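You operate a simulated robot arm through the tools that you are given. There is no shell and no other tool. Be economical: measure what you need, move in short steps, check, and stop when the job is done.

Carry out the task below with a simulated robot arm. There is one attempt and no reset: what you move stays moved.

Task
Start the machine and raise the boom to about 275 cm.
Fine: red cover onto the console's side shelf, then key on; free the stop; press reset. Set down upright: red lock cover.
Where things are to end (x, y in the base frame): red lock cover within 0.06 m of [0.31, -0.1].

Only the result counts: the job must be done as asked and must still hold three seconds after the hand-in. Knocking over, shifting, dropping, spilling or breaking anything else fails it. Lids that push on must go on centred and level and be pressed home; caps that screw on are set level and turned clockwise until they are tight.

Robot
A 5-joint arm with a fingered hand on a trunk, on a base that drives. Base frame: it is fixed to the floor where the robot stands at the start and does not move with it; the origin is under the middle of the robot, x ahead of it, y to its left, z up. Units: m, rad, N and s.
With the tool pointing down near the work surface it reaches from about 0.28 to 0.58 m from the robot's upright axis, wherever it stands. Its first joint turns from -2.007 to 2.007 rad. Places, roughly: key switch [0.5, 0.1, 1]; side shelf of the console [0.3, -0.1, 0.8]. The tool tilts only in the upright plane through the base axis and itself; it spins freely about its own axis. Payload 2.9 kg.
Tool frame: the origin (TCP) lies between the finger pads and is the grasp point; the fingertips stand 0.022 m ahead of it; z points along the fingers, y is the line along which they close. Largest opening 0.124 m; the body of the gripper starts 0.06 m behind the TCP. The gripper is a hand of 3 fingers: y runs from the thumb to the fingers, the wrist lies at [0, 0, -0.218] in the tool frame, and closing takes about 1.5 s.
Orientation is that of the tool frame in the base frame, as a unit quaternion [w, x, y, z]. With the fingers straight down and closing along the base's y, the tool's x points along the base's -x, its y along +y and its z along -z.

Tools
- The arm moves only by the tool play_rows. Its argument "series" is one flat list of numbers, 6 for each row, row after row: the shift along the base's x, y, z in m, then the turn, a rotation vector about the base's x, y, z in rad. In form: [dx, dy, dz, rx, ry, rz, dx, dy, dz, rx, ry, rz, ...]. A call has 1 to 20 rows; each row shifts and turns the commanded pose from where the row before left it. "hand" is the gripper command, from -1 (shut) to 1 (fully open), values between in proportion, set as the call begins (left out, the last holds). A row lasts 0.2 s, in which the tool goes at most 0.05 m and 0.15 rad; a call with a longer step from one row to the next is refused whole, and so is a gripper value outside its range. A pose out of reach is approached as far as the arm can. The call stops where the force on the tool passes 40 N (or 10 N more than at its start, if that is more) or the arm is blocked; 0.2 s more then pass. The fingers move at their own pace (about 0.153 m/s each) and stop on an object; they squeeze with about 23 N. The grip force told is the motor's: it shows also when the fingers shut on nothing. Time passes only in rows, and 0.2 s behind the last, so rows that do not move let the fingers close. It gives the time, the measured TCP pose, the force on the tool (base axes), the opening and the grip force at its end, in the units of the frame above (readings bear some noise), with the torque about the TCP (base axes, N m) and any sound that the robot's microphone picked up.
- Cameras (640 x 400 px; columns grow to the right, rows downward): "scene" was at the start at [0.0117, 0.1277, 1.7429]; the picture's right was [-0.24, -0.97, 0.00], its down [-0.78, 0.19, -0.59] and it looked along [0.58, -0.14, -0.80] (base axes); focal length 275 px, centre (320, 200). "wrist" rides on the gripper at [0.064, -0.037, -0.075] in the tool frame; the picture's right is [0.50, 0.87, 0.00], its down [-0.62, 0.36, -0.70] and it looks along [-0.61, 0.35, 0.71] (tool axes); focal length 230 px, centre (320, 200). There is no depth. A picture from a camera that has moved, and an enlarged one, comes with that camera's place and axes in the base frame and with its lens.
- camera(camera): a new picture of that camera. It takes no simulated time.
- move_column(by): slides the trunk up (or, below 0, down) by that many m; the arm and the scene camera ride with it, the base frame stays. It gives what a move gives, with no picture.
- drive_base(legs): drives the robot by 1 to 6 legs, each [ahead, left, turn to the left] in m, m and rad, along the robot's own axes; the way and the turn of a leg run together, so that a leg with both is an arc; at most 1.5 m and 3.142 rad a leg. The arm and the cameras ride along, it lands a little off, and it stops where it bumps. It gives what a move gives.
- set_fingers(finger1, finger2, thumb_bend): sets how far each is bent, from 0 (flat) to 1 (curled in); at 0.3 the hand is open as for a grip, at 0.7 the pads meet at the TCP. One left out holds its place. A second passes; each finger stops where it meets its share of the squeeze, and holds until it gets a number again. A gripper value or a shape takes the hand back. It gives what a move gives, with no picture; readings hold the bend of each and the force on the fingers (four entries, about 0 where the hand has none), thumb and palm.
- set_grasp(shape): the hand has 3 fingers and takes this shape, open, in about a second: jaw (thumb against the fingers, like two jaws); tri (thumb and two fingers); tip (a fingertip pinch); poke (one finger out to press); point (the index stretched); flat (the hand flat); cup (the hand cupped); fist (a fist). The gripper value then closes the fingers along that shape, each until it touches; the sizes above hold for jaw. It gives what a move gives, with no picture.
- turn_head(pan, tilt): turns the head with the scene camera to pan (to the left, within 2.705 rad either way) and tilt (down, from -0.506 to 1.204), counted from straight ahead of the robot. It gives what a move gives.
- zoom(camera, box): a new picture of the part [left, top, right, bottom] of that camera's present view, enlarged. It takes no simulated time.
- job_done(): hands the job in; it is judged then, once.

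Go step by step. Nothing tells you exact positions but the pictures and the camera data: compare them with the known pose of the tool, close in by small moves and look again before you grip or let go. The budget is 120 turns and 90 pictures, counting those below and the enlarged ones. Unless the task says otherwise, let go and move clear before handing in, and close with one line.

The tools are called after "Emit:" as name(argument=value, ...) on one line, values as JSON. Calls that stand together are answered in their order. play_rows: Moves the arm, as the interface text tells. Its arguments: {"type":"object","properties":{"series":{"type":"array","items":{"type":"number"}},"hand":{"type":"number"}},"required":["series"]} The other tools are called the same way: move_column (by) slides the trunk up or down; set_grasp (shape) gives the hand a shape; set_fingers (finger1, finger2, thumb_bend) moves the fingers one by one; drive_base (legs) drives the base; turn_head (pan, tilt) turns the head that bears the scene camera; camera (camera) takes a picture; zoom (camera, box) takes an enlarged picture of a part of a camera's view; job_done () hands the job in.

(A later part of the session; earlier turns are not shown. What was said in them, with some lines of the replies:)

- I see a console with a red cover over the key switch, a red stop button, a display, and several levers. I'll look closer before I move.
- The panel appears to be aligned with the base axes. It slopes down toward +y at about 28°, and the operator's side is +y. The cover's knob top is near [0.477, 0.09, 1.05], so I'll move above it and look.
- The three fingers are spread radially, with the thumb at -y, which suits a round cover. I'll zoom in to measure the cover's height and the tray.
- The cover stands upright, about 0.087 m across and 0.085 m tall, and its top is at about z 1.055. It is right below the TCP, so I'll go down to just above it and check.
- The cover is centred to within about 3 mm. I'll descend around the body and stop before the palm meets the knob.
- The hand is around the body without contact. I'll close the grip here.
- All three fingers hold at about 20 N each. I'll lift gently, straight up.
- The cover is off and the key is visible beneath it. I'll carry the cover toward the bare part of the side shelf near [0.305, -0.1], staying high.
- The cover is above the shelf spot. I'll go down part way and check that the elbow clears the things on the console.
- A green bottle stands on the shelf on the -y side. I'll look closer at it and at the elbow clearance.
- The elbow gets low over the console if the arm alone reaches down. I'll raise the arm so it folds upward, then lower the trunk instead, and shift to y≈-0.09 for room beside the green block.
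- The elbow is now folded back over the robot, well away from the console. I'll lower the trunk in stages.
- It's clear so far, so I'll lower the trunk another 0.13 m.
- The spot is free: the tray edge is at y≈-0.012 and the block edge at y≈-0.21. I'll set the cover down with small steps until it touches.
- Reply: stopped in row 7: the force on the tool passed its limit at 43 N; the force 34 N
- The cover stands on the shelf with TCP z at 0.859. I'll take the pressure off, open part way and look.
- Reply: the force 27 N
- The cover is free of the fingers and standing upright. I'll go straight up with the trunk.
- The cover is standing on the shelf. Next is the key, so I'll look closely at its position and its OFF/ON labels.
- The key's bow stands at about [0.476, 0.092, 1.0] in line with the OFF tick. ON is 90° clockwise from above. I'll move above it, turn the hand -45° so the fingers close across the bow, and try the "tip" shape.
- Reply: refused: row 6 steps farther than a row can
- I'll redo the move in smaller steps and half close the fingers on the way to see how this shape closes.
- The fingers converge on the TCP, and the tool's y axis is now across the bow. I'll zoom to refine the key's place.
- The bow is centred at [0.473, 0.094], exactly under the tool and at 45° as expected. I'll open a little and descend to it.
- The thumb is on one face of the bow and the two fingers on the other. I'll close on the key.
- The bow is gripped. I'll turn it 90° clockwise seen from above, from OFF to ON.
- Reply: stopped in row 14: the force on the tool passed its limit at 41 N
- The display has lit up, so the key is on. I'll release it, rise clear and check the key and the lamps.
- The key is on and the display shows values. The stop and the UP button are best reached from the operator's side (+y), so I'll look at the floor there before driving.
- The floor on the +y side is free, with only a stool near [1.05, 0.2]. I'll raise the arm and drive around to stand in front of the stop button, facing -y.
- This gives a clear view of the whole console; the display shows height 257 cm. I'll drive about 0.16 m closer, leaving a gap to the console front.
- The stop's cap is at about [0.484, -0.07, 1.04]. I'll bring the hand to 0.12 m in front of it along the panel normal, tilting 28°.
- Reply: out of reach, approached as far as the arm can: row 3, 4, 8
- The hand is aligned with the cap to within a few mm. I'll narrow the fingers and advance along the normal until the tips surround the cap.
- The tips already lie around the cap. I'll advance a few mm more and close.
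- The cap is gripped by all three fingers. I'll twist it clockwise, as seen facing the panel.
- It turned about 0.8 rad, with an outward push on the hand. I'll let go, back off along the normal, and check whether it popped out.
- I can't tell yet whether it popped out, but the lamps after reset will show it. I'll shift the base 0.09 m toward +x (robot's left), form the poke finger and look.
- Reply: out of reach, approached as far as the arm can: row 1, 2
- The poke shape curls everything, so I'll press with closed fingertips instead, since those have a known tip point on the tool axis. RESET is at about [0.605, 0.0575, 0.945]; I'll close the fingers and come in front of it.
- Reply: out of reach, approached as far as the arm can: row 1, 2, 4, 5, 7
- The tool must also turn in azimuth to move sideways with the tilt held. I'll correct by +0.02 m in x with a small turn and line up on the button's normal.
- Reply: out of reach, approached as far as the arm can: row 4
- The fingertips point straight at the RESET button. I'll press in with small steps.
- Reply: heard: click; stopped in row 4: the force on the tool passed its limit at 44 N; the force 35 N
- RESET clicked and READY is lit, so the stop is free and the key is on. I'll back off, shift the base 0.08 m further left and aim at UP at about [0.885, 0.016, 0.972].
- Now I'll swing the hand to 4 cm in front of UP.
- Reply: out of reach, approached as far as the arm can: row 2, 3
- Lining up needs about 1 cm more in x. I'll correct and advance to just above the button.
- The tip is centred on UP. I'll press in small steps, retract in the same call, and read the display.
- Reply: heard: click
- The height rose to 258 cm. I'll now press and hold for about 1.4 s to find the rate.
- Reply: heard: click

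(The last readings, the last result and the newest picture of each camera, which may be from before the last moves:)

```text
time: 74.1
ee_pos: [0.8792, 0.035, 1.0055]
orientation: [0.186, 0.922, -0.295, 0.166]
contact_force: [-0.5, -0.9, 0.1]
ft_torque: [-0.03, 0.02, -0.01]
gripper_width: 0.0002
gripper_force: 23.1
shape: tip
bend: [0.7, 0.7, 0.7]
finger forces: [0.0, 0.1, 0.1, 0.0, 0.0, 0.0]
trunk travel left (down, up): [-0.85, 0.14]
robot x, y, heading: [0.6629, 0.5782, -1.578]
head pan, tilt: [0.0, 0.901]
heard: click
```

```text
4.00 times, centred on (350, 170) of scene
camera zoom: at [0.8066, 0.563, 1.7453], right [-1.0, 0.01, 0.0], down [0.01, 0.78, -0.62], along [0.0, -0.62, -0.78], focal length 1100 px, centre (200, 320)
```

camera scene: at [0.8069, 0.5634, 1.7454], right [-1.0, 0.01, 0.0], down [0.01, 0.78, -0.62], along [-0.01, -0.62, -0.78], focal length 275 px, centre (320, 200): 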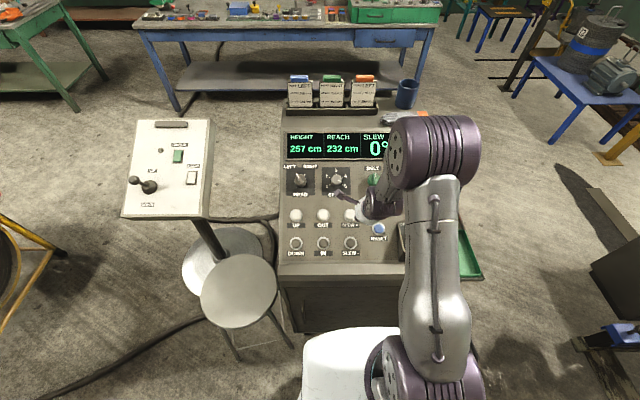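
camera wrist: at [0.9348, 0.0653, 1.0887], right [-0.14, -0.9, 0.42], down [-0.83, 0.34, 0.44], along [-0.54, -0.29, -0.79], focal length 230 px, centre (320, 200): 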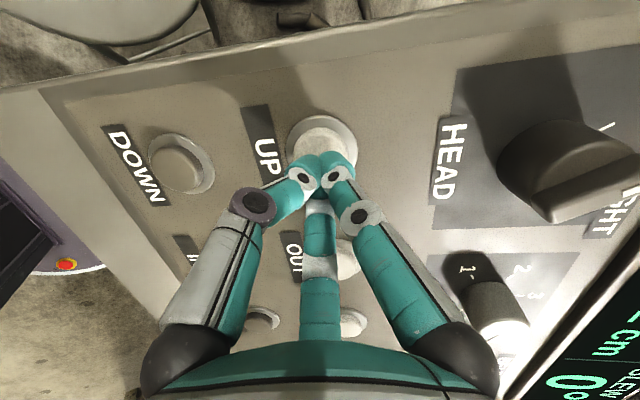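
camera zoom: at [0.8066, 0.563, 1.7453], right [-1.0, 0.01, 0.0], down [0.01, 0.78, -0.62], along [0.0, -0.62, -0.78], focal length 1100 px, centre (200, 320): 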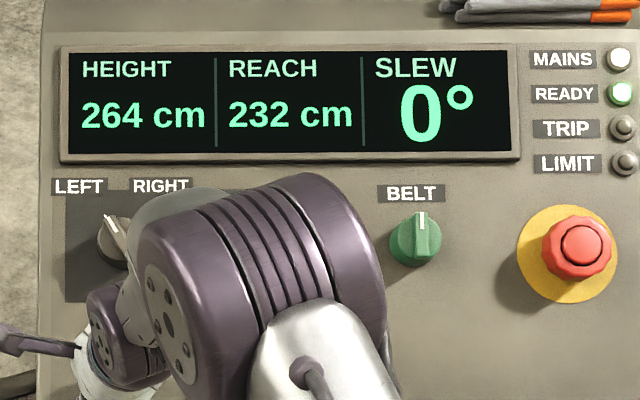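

The rate is about 4 to 4.5 cm/s and the display reads 264 cm. I'll hold for about twelve extra rows to reach about 275.

Emit:
play_rows(series=[0.001, -0.0022, -0.0044, 0, 0, 0, 0.001, -0.0018, -0.0035, 0, 0, 0, 0.0006, -0.0013, -0.0026, 0, 0, 0, 0, 0, 0, 0, 0, 0, 0, 0, 0, 0, 0, 0, 0, 0, 0, 0, 0, 0, 0, 0, 0, 0, 0, 0, 0, 0, 0, 0, 0, 0, 0, 0, 0, 0, 0, 0, 0, 0, 0, 0, 0, 0, 0, 0, 0, 0, 0, 0, 0, 0, 0, 0, 0, 0, 0, 0, 0, 0, 0, 0, 0, 0, 0, 0, 0, 0, 0, 0, 0, 0, 0, 0, -0.0026, 0.0053, 0.0105, 0, 0, 0])

Emit:
zoom(camera="scene", box=[270, 120, 430, 220])

```text
time: 77.5
ee_pos: [0.8796, 0.0358, 1.0043]
orientation: [0.184, 0.923, -0.294, 0.167]
contact_force: [-0.2, -0.1, -0.1]
ft_torque: [0.05, 0.0, -0.02]
gripper_width: 0.0
gripper_force: 23.0
shape: tip
bend: [0.7, 0.7, 0.7]
finger forces: [0.0, 0.0, 0.1, 0.1, 0.0, 0.1]
trunk travel left (down, up): [-0.85, 0.14]
robot x, y, heading: [0.6615, 0.5807, -1.574]
head pan, tilt: [0.0, 0.901]
heard: click
```

```text
4.00 times, centred on (350, 170) of scene
camera zoom: at [0.8066, 0.5632, 1.7453], right [-1.0, 0.01, 0.0], down [0.01, 0.78, -0.62], along [0.0, -0.62, -0.78], focal length 1100 px, centre (200, 320)
```

zoom: 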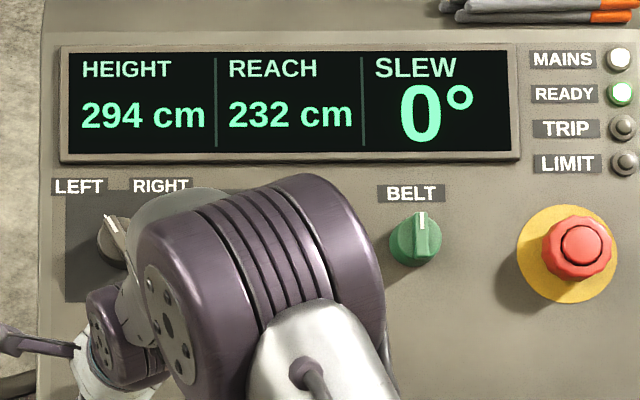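

Longer holds accelerate, and it has overshot to 294 cm. I'll move over DOWN, near [0.886, 0.0955, 0.93], and bring it back with short holds.

Emit:
play_rows(series=[0, 0.012, 0.022, 0, 0, 0, 0, 0.03, -0.01, 0, 0, 0.02, 0, 0.03, -0.016, 0, 0, 0.02, 0.0, 0.0195, -0.016, 0, 0, 0, 0, -0.012, -0.022, 0, 0, 0, 0, 0, 0, 0, 0, 0])

Emit:
camera(camera="wrist")

```text
time: 78.9
ee_pos: [0.8663, 0.1095, 0.962]
orientation: [0.182, 0.928, -0.276, 0.171]
contact_force: [0.3, 0.3, 0.5]
ft_torque: [0.01, -0.03, -0.01]
gripper_width: 0.0001
gripper_force: 22.7
shape: tip
bend: [0.7, 0.7, 0.7]
finger forces: [0.1, 0.0, 0.0, 0.1, 0.1, 0.1]
out of reach, approached as far as the arm can: row 3, 4
trunk travel left (down, up): [-0.85, 0.14]
robot x, y, heading: [0.6614, 0.5783, -1.582]
head pan, tilt: [0.0, 0.901]
```

```text
17 pictures are left
camera wrist: at [0.9214, 0.1424, 1.0449], right [-0.1, -0.9, 0.42], down [-0.84, 0.3, 0.44], along [-0.53, -0.31, -0.79], focal length 230 px, centre (320, 200)
```

wrist: 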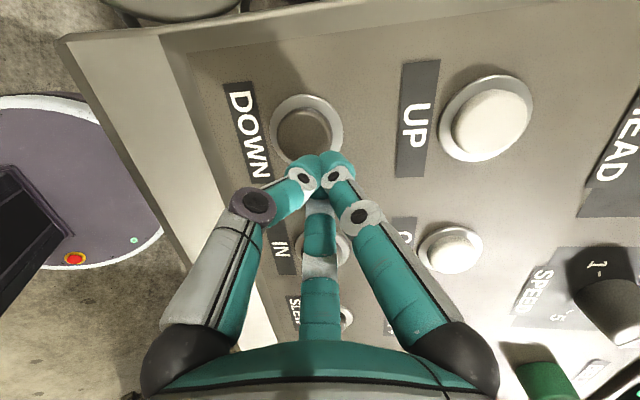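

I need about 1.2 cm more in x with a small turn, to sit exactly over DOWN.

Emit:
play_rows(series=[0.006, 0.004, 0.002, 0, 0, 0.02, 0.006, 0.004, 0.0, 0, 0, 0.015, 0, 0, 0, 0, 0, 0])

Emit:
zoom(camera="wrist", box=[220, 60, 420, 220])

```text
time: 79.7
ee_pos: [0.8777, 0.116, 0.9648]
orientation: [0.18, 0.933, -0.259, 0.173]
contact_force: [0.0, -0.2, -0.2]
ft_torque: [-0.04, -0.03, 0.01]
gripper_width: 0.0
gripper_force: 22.5
shape: tip
bend: [0.7, 0.7, 0.7]
finger forces: [0.0, 0.0, 0.0, 0.1, 0.0, 0.1]
trunk travel left (down, up): [-0.85, 0.14]
robot x, y, heading: [0.6605, 0.5798, -1.576]
head pan, tilt: [0.0, 0.901]
```

```text
2.50 times, centred on (320, 140) of wrist
camera zoom: at [0.9322, 0.151, 1.0472], right [-0.07, -0.9, 0.42], down [-0.85, 0.27, 0.44], along [-0.52, -0.33, -0.79], focal length 575 px, centre (320, 350)
```

zoom: 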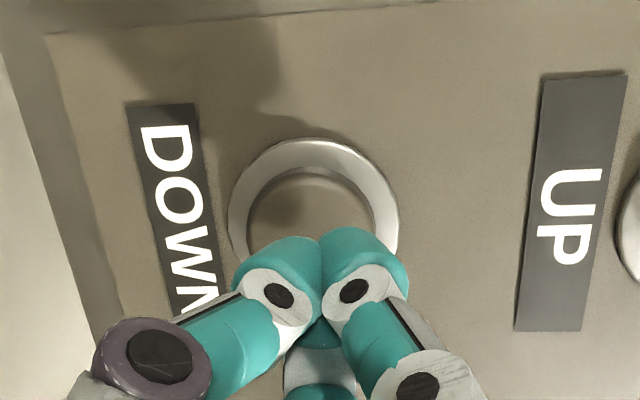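

The tip is over DOWN. I'll press with six hold rows and read the display.

Emit:
play_rows(series=[0.001, -0.0022, -0.0044, 0, 0, 0, 0.001, -0.0018, -0.0035, 0, 0, 0, 0.0006, -0.0013, -0.0026, 0, 0, 0, 0, 0, 0, 0, 0, 0, 0, 0, 0, 0, 0, 0, 0, 0, 0, 0, 0, 0, 0, 0, 0, 0, 0, 0, 0, 0, 0, 0, 0, 0, 0, 0, 0, 0, 0, 0, -0.0026, 0.0053, 0.0105, 0, 0, 0])

Emit:
zoom(camera="scene", box=[270, 120, 430, 220])

```text
time: 81.9
ee_pos: [0.8805, 0.1184, 0.9648]
orientation: [0.18, 0.933, -0.26, 0.174]
contact_force: [0.2, -0.3, -0.2]
ft_torque: [0.02, -0.02, -0.03]
gripper_width: 0.0002
gripper_force: 23.2
shape: tip
bend: [0.7, 0.7, 0.7]
finger forces: [0.1, 0.0, 0.0, 0.1, 0.0, 0.0]
trunk travel left (down, up): [-0.85, 0.14]
robot x, y, heading: [0.6626, 0.5811, -1.576]
head pan, tilt: [0.0, 0.901]
```

```text
4.00 times, centred on (350, 170) of scene
camera zoom: at [0.8065, 0.5638, 1.7455], right [-1.0, 0.01, 0.0], down [0.01, 0.78, -0.62], along [0.0, -0.62, -0.78], focal length 1100 px, centre (200, 320)
```

zoom: 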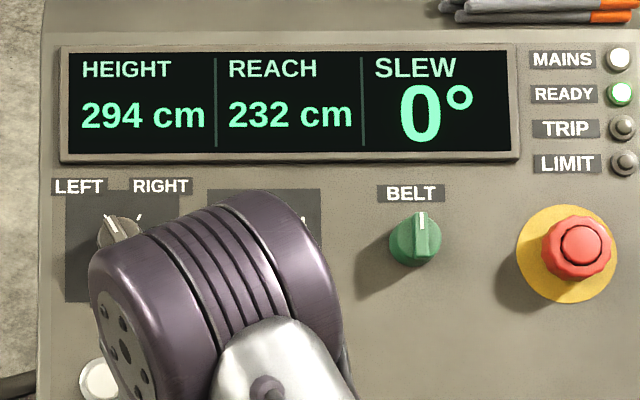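

There was no click, so the button was not reached. I'll go about 4 mm deeper with a short press.

Emit:
play_rows(series=[0.0015, -0.003, -0.006, 0, 0, 0, 0.0015, -0.003, -0.006, 0, 0, 0, 0.0007, -0.0013, -0.0026, 0, 0, 0, 0, 0, 0, 0, 0, 0, 0, 0, 0, 0, 0, 0, 0, 0, 0, 0, 0, 0, -0.0037, 0.0073, 0.0146, 0, 0, 0])

Emit:
zoom(camera="scene", box=[270, 120, 430, 220])

```text
time: 83.5
ee_pos: [0.878, 0.1164, 0.9654]
orientation: [0.18, 0.933, -0.26, 0.173]
contact_force: [-0.2, 0.6, 0.4]
ft_torque: [-0.01, 0.03, -0.02]
gripper_width: 0.0001
gripper_force: 23.1
shape: tip
bend: [0.7, 0.7, 0.7]
finger forces: [0.0, 0.1, 0.0, 0.1, 0.1, 0.0]
trunk travel left (down, up): [-0.85, 0.14]
robot x, y, heading: [0.6616, 0.5768, -1.578]
head pan, tilt: [0.0, 0.901]
heard: click
```

```text
4.00 times, centred on (350, 170) of scene
camera zoom: at [0.8064, 0.5637, 1.7454], right [-1.0, 0.01, 0.0], down [0.01, 0.78, -0.62], along [0.0, -0.62, -0.78], focal length 1100 px, centre (200, 320)
```

zoom: 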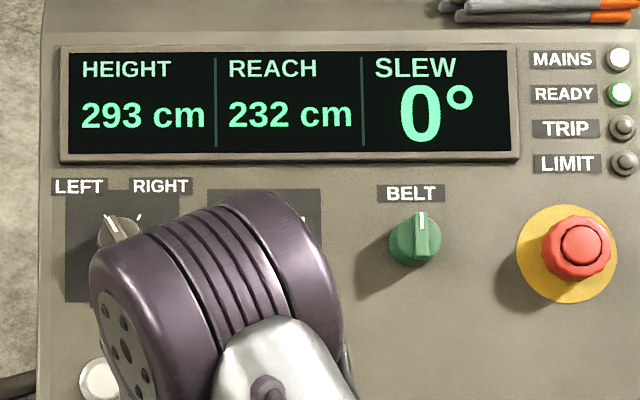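

DOWN works, and the display reads 293. The hold time sets the step, so I'll hold eight rows for an expected 12 to 14 cm drop.

Emit:
play_rows(series=[0.0015, -0.003, -0.006, 0, 0, 0, 0.0015, -0.003, -0.006, 0, 0, 0, 0.0007, -0.0013, -0.0026, 0, 0, 0, 0, 0, 0, 0, 0, 0, 0, 0, 0, 0, 0, 0, 0, 0, 0, 0, 0, 0, 0, 0, 0, 0, 0, 0, 0, 0, 0, 0, 0, 0, 0, 0, 0, 0, 0, 0, 0, 0, 0, 0, 0, 0, 0, 0, 0, 0, 0, 0, -0.0037, 0.0073, 0.0146, 0, 0, 0])

Emit:
zoom(camera="scene", box=[270, 120, 430, 220])

```text
time: 86.1
ee_pos: [0.8801, 0.116, 0.9637]
orientation: [0.18, 0.933, -0.259, 0.174]
contact_force: [0.4, 0.0, 0.3]
ft_torque: [0.0, 0.01, 0.0]
gripper_width: 0.0001
gripper_force: 22.7
shape: tip
bend: [0.7, 0.7, 0.7]
finger forces: [0.0, 0.1, 0.1, 0.0, 0.1, 0.0]
trunk travel left (down, up): [-0.85, 0.14]
robot x, y, heading: [0.6635, 0.5777, -1.579]
head pan, tilt: [0.0, 0.901]
heard: click
```

```text
4.00 times, centred on (350, 170) of scene
camera zoom: at [0.8065, 0.5635, 1.7454], right [-1.0, 0.01, 0.0], down [0.01, 0.78, -0.62], along [0.0, -0.62, -0.78], focal length 1100 px, centre (200, 320)
```

zoom: 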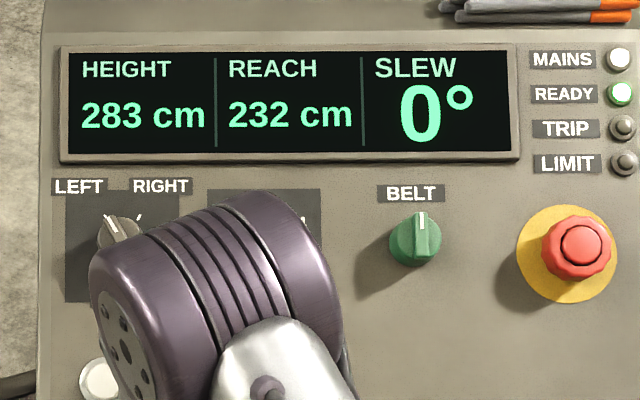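

It reads 283 now, so one press of seven hold rows should drop it 6 to 8 cm.

Emit:
play_rows(series=[0.0015, -0.003, -0.006, 0, 0, 0, 0.0015, -0.003, -0.006, 0, 0, 0, 0.0007, -0.0013, -0.0026, 0, 0, 0, 0, 0, 0, 0, 0, 0, 0, 0, 0, 0, 0, 0, 0, 0, 0, 0, 0, 0, 0, 0, 0, 0, 0, 0, 0, 0, 0, 0, 0, 0, 0, 0, 0, 0, 0, 0, 0, 0, 0, 0, 0, 0, -0.0037, 0.0073, 0.0146, 0, 0, 0])

Emit:
zoom(camera="scene", box=[270, 120, 430, 220])

```text
time: 88.5
ee_pos: [0.8804, 0.1176, 0.9657]
orientation: [0.179, 0.933, -0.26, 0.174]
contact_force: [0.2, 0.1, -0.1]
ft_torque: [0.01, -0.01, 0.01]
gripper_width: 0.0
gripper_force: 22.6
shape: tip
bend: [0.7, 0.7, 0.7]
finger forces: [0.0, 0.1, 0.0, 0.0, 0.0, 0.1]
trunk travel left (down, up): [-0.85, 0.14]
robot x, y, heading: [0.6613, 0.5845, -1.574]
head pan, tilt: [0.0, 0.901]
heard: click
```

```text
4.00 times, centred on (350, 170) of scene
camera zoom: at [0.8065, 0.5637, 1.7454], right [-1.0, 0.01, 0.0], down [0.01, 0.78, -0.62], along [0.0, -0.62, -0.78], focal length 1100 px, centre (200, 320)
```

zoom: 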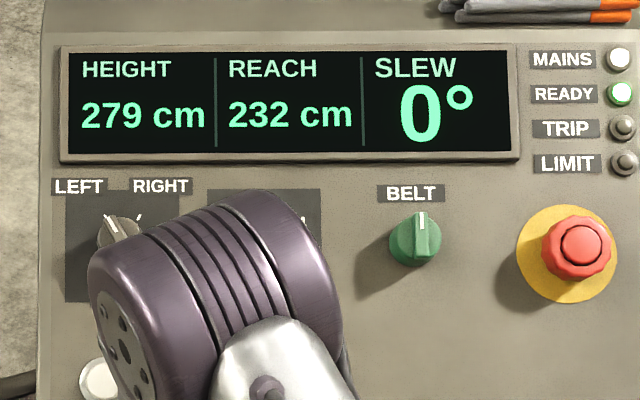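

Now 279, so I'll repeat the same press, which dropped it 4 cm.

Emit:
play_rows(series=[0.0015, -0.003, -0.006, 0, 0, 0, 0.0015, -0.003, -0.006, 0, 0, 0, 0.0007, -0.0013, -0.0026, 0, 0, 0, 0, 0, 0, 0, 0, 0, 0, 0, 0, 0, 0, 0, 0, 0, 0, 0, 0, 0, 0, 0, 0, 0, 0, 0, 0, 0, 0, 0, 0, 0, 0, 0, 0, 0, 0, 0, 0, 0, 0, 0, 0, 0, -0.0037, 0.0073, 0.0146, 0, 0, 0])

Emit:
zoom(camera="scene", box=[270, 120, 430, 220])

```text
time: 90.9
ee_pos: [0.8781, 0.117, 0.9647]
orientation: [0.18, 0.933, -0.26, 0.172]
contact_force: [-0.3, -0.4, -0.3]
ft_torque: [0.01, 0.01, -0.03]
gripper_width: 0.0
gripper_force: 23.0
shape: tip
bend: [0.7, 0.7, 0.7]
finger forces: [0.0, 0.1, 0.0, 0.0, 0.0, 0.1]
trunk travel left (down, up): [-0.85, 0.14]
robot x, y, heading: [0.6606, 0.5784, -1.58]
head pan, tilt: [0.0, 0.901]
heard: click
```

```text
4.00 times, centred on (350, 170) of scene
camera zoom: at [0.8064, 0.5636, 1.7454], right [-1.0, 0.01, 0.0], down [0.01, 0.78, -0.62], along [0.0, -0.62, -0.78], focal length 1100 px, centre (200, 320)
```

zoom: 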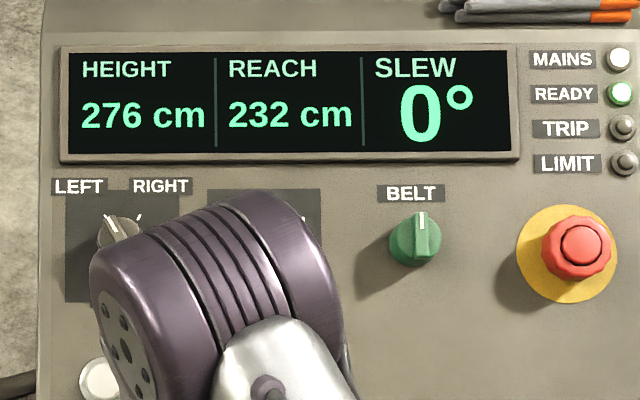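

It's at 276, so one short tap on DOWN should drop it 1 cm, and then I'll back away.

Emit:
play_rows(series=[0.0015, -0.003, -0.006, 0, 0, 0, 0.0015, -0.003, -0.006, 0, 0, 0, 0.0007, -0.0013, -0.0026, 0, 0, 0, 0, 0, 0, 0, 0, 0, 0, 0, 0, 0, 0, 0, 0, 0, 0, 0, 0, 0, -0.0037, 0.0073, 0.0146, 0, 0, 0, 0, 0.01, 0.02, 0, 0, 0, 0, 0.02, 0.04, 0, 0, 0, 0, 0.02, 0.04, 0, 0, 0, 0, 0.01, 0.045, 0, 0, 0])

Emit:
camera(camera="scene")

Emit:
zoom(camera="scene", box=[270, 120, 490, 280])

```text
time: 93.3
ee_pos: [0.8596, 0.1676, 1.1111]
orientation: [0.177, 0.933, -0.259, 0.176]
contact_force: [0.0, 0.5, 0.2]
ft_torque: [-0.02, 0.02, -0.04]
gripper_width: 0.0002
gripper_force: 22.7
shape: tip
bend: [0.7, 0.7, 0.7]
finger forces: [0.0, 0.0, 0.0, 0.1, 0.0, 0.0]
out of reach, approached as far as the arm can: row 9, 10, 11
trunk travel left (down, up): [-0.85, 0.14]
robot x, y, heading: [0.6596, 0.5795, -1.578]
head pan, tilt: [0.0, 0.901]
heard: click
```

```text
10 pictures are left
camera scene: at [0.8058, 0.5651, 1.7455], right [-1.0, 0.01, 0.0], down [0.01, 0.78, -0.62], along [0.0, -0.62, -0.78], focal length 275 px, centre (320, 200)
```

scene: 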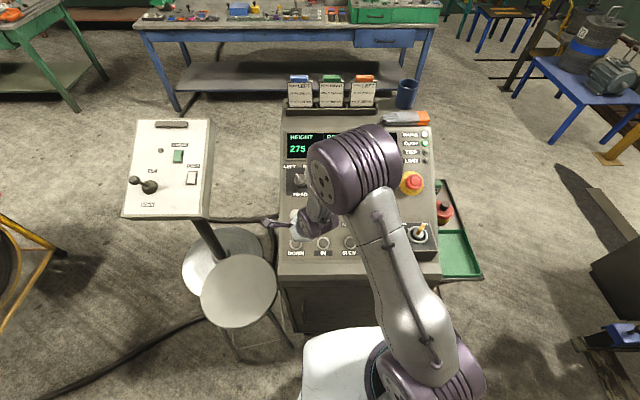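

```text
2.50 times, centred on (380, 200) of scene
camera zoom: at [0.8058, 0.5651, 1.7455], right [-1.0, 0.01, 0.0], down [0.01, 0.78, -0.62], along [0.0, -0.62, -0.78], focal length 688 px, centre (170, 200)
```

zoom: 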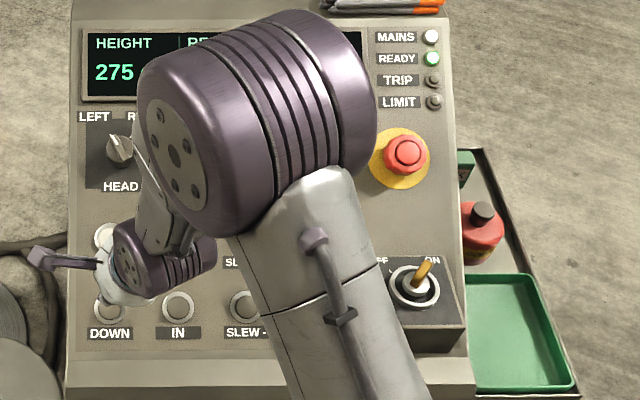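

The display reads 275 cm, READY is lit, the cover stands upright on the shelf near [0.31, -0.09] and the hand is clear. I'm handing in now.

Emit:
job_done()

```text
The job is handed in.
```

The machine is started and the boom is at 275 cm. The key is on, the stop is free, reset was pressed and the READY lamp is lit. The red lock cover stands upright on the side shelf near [0.31, -0.09].
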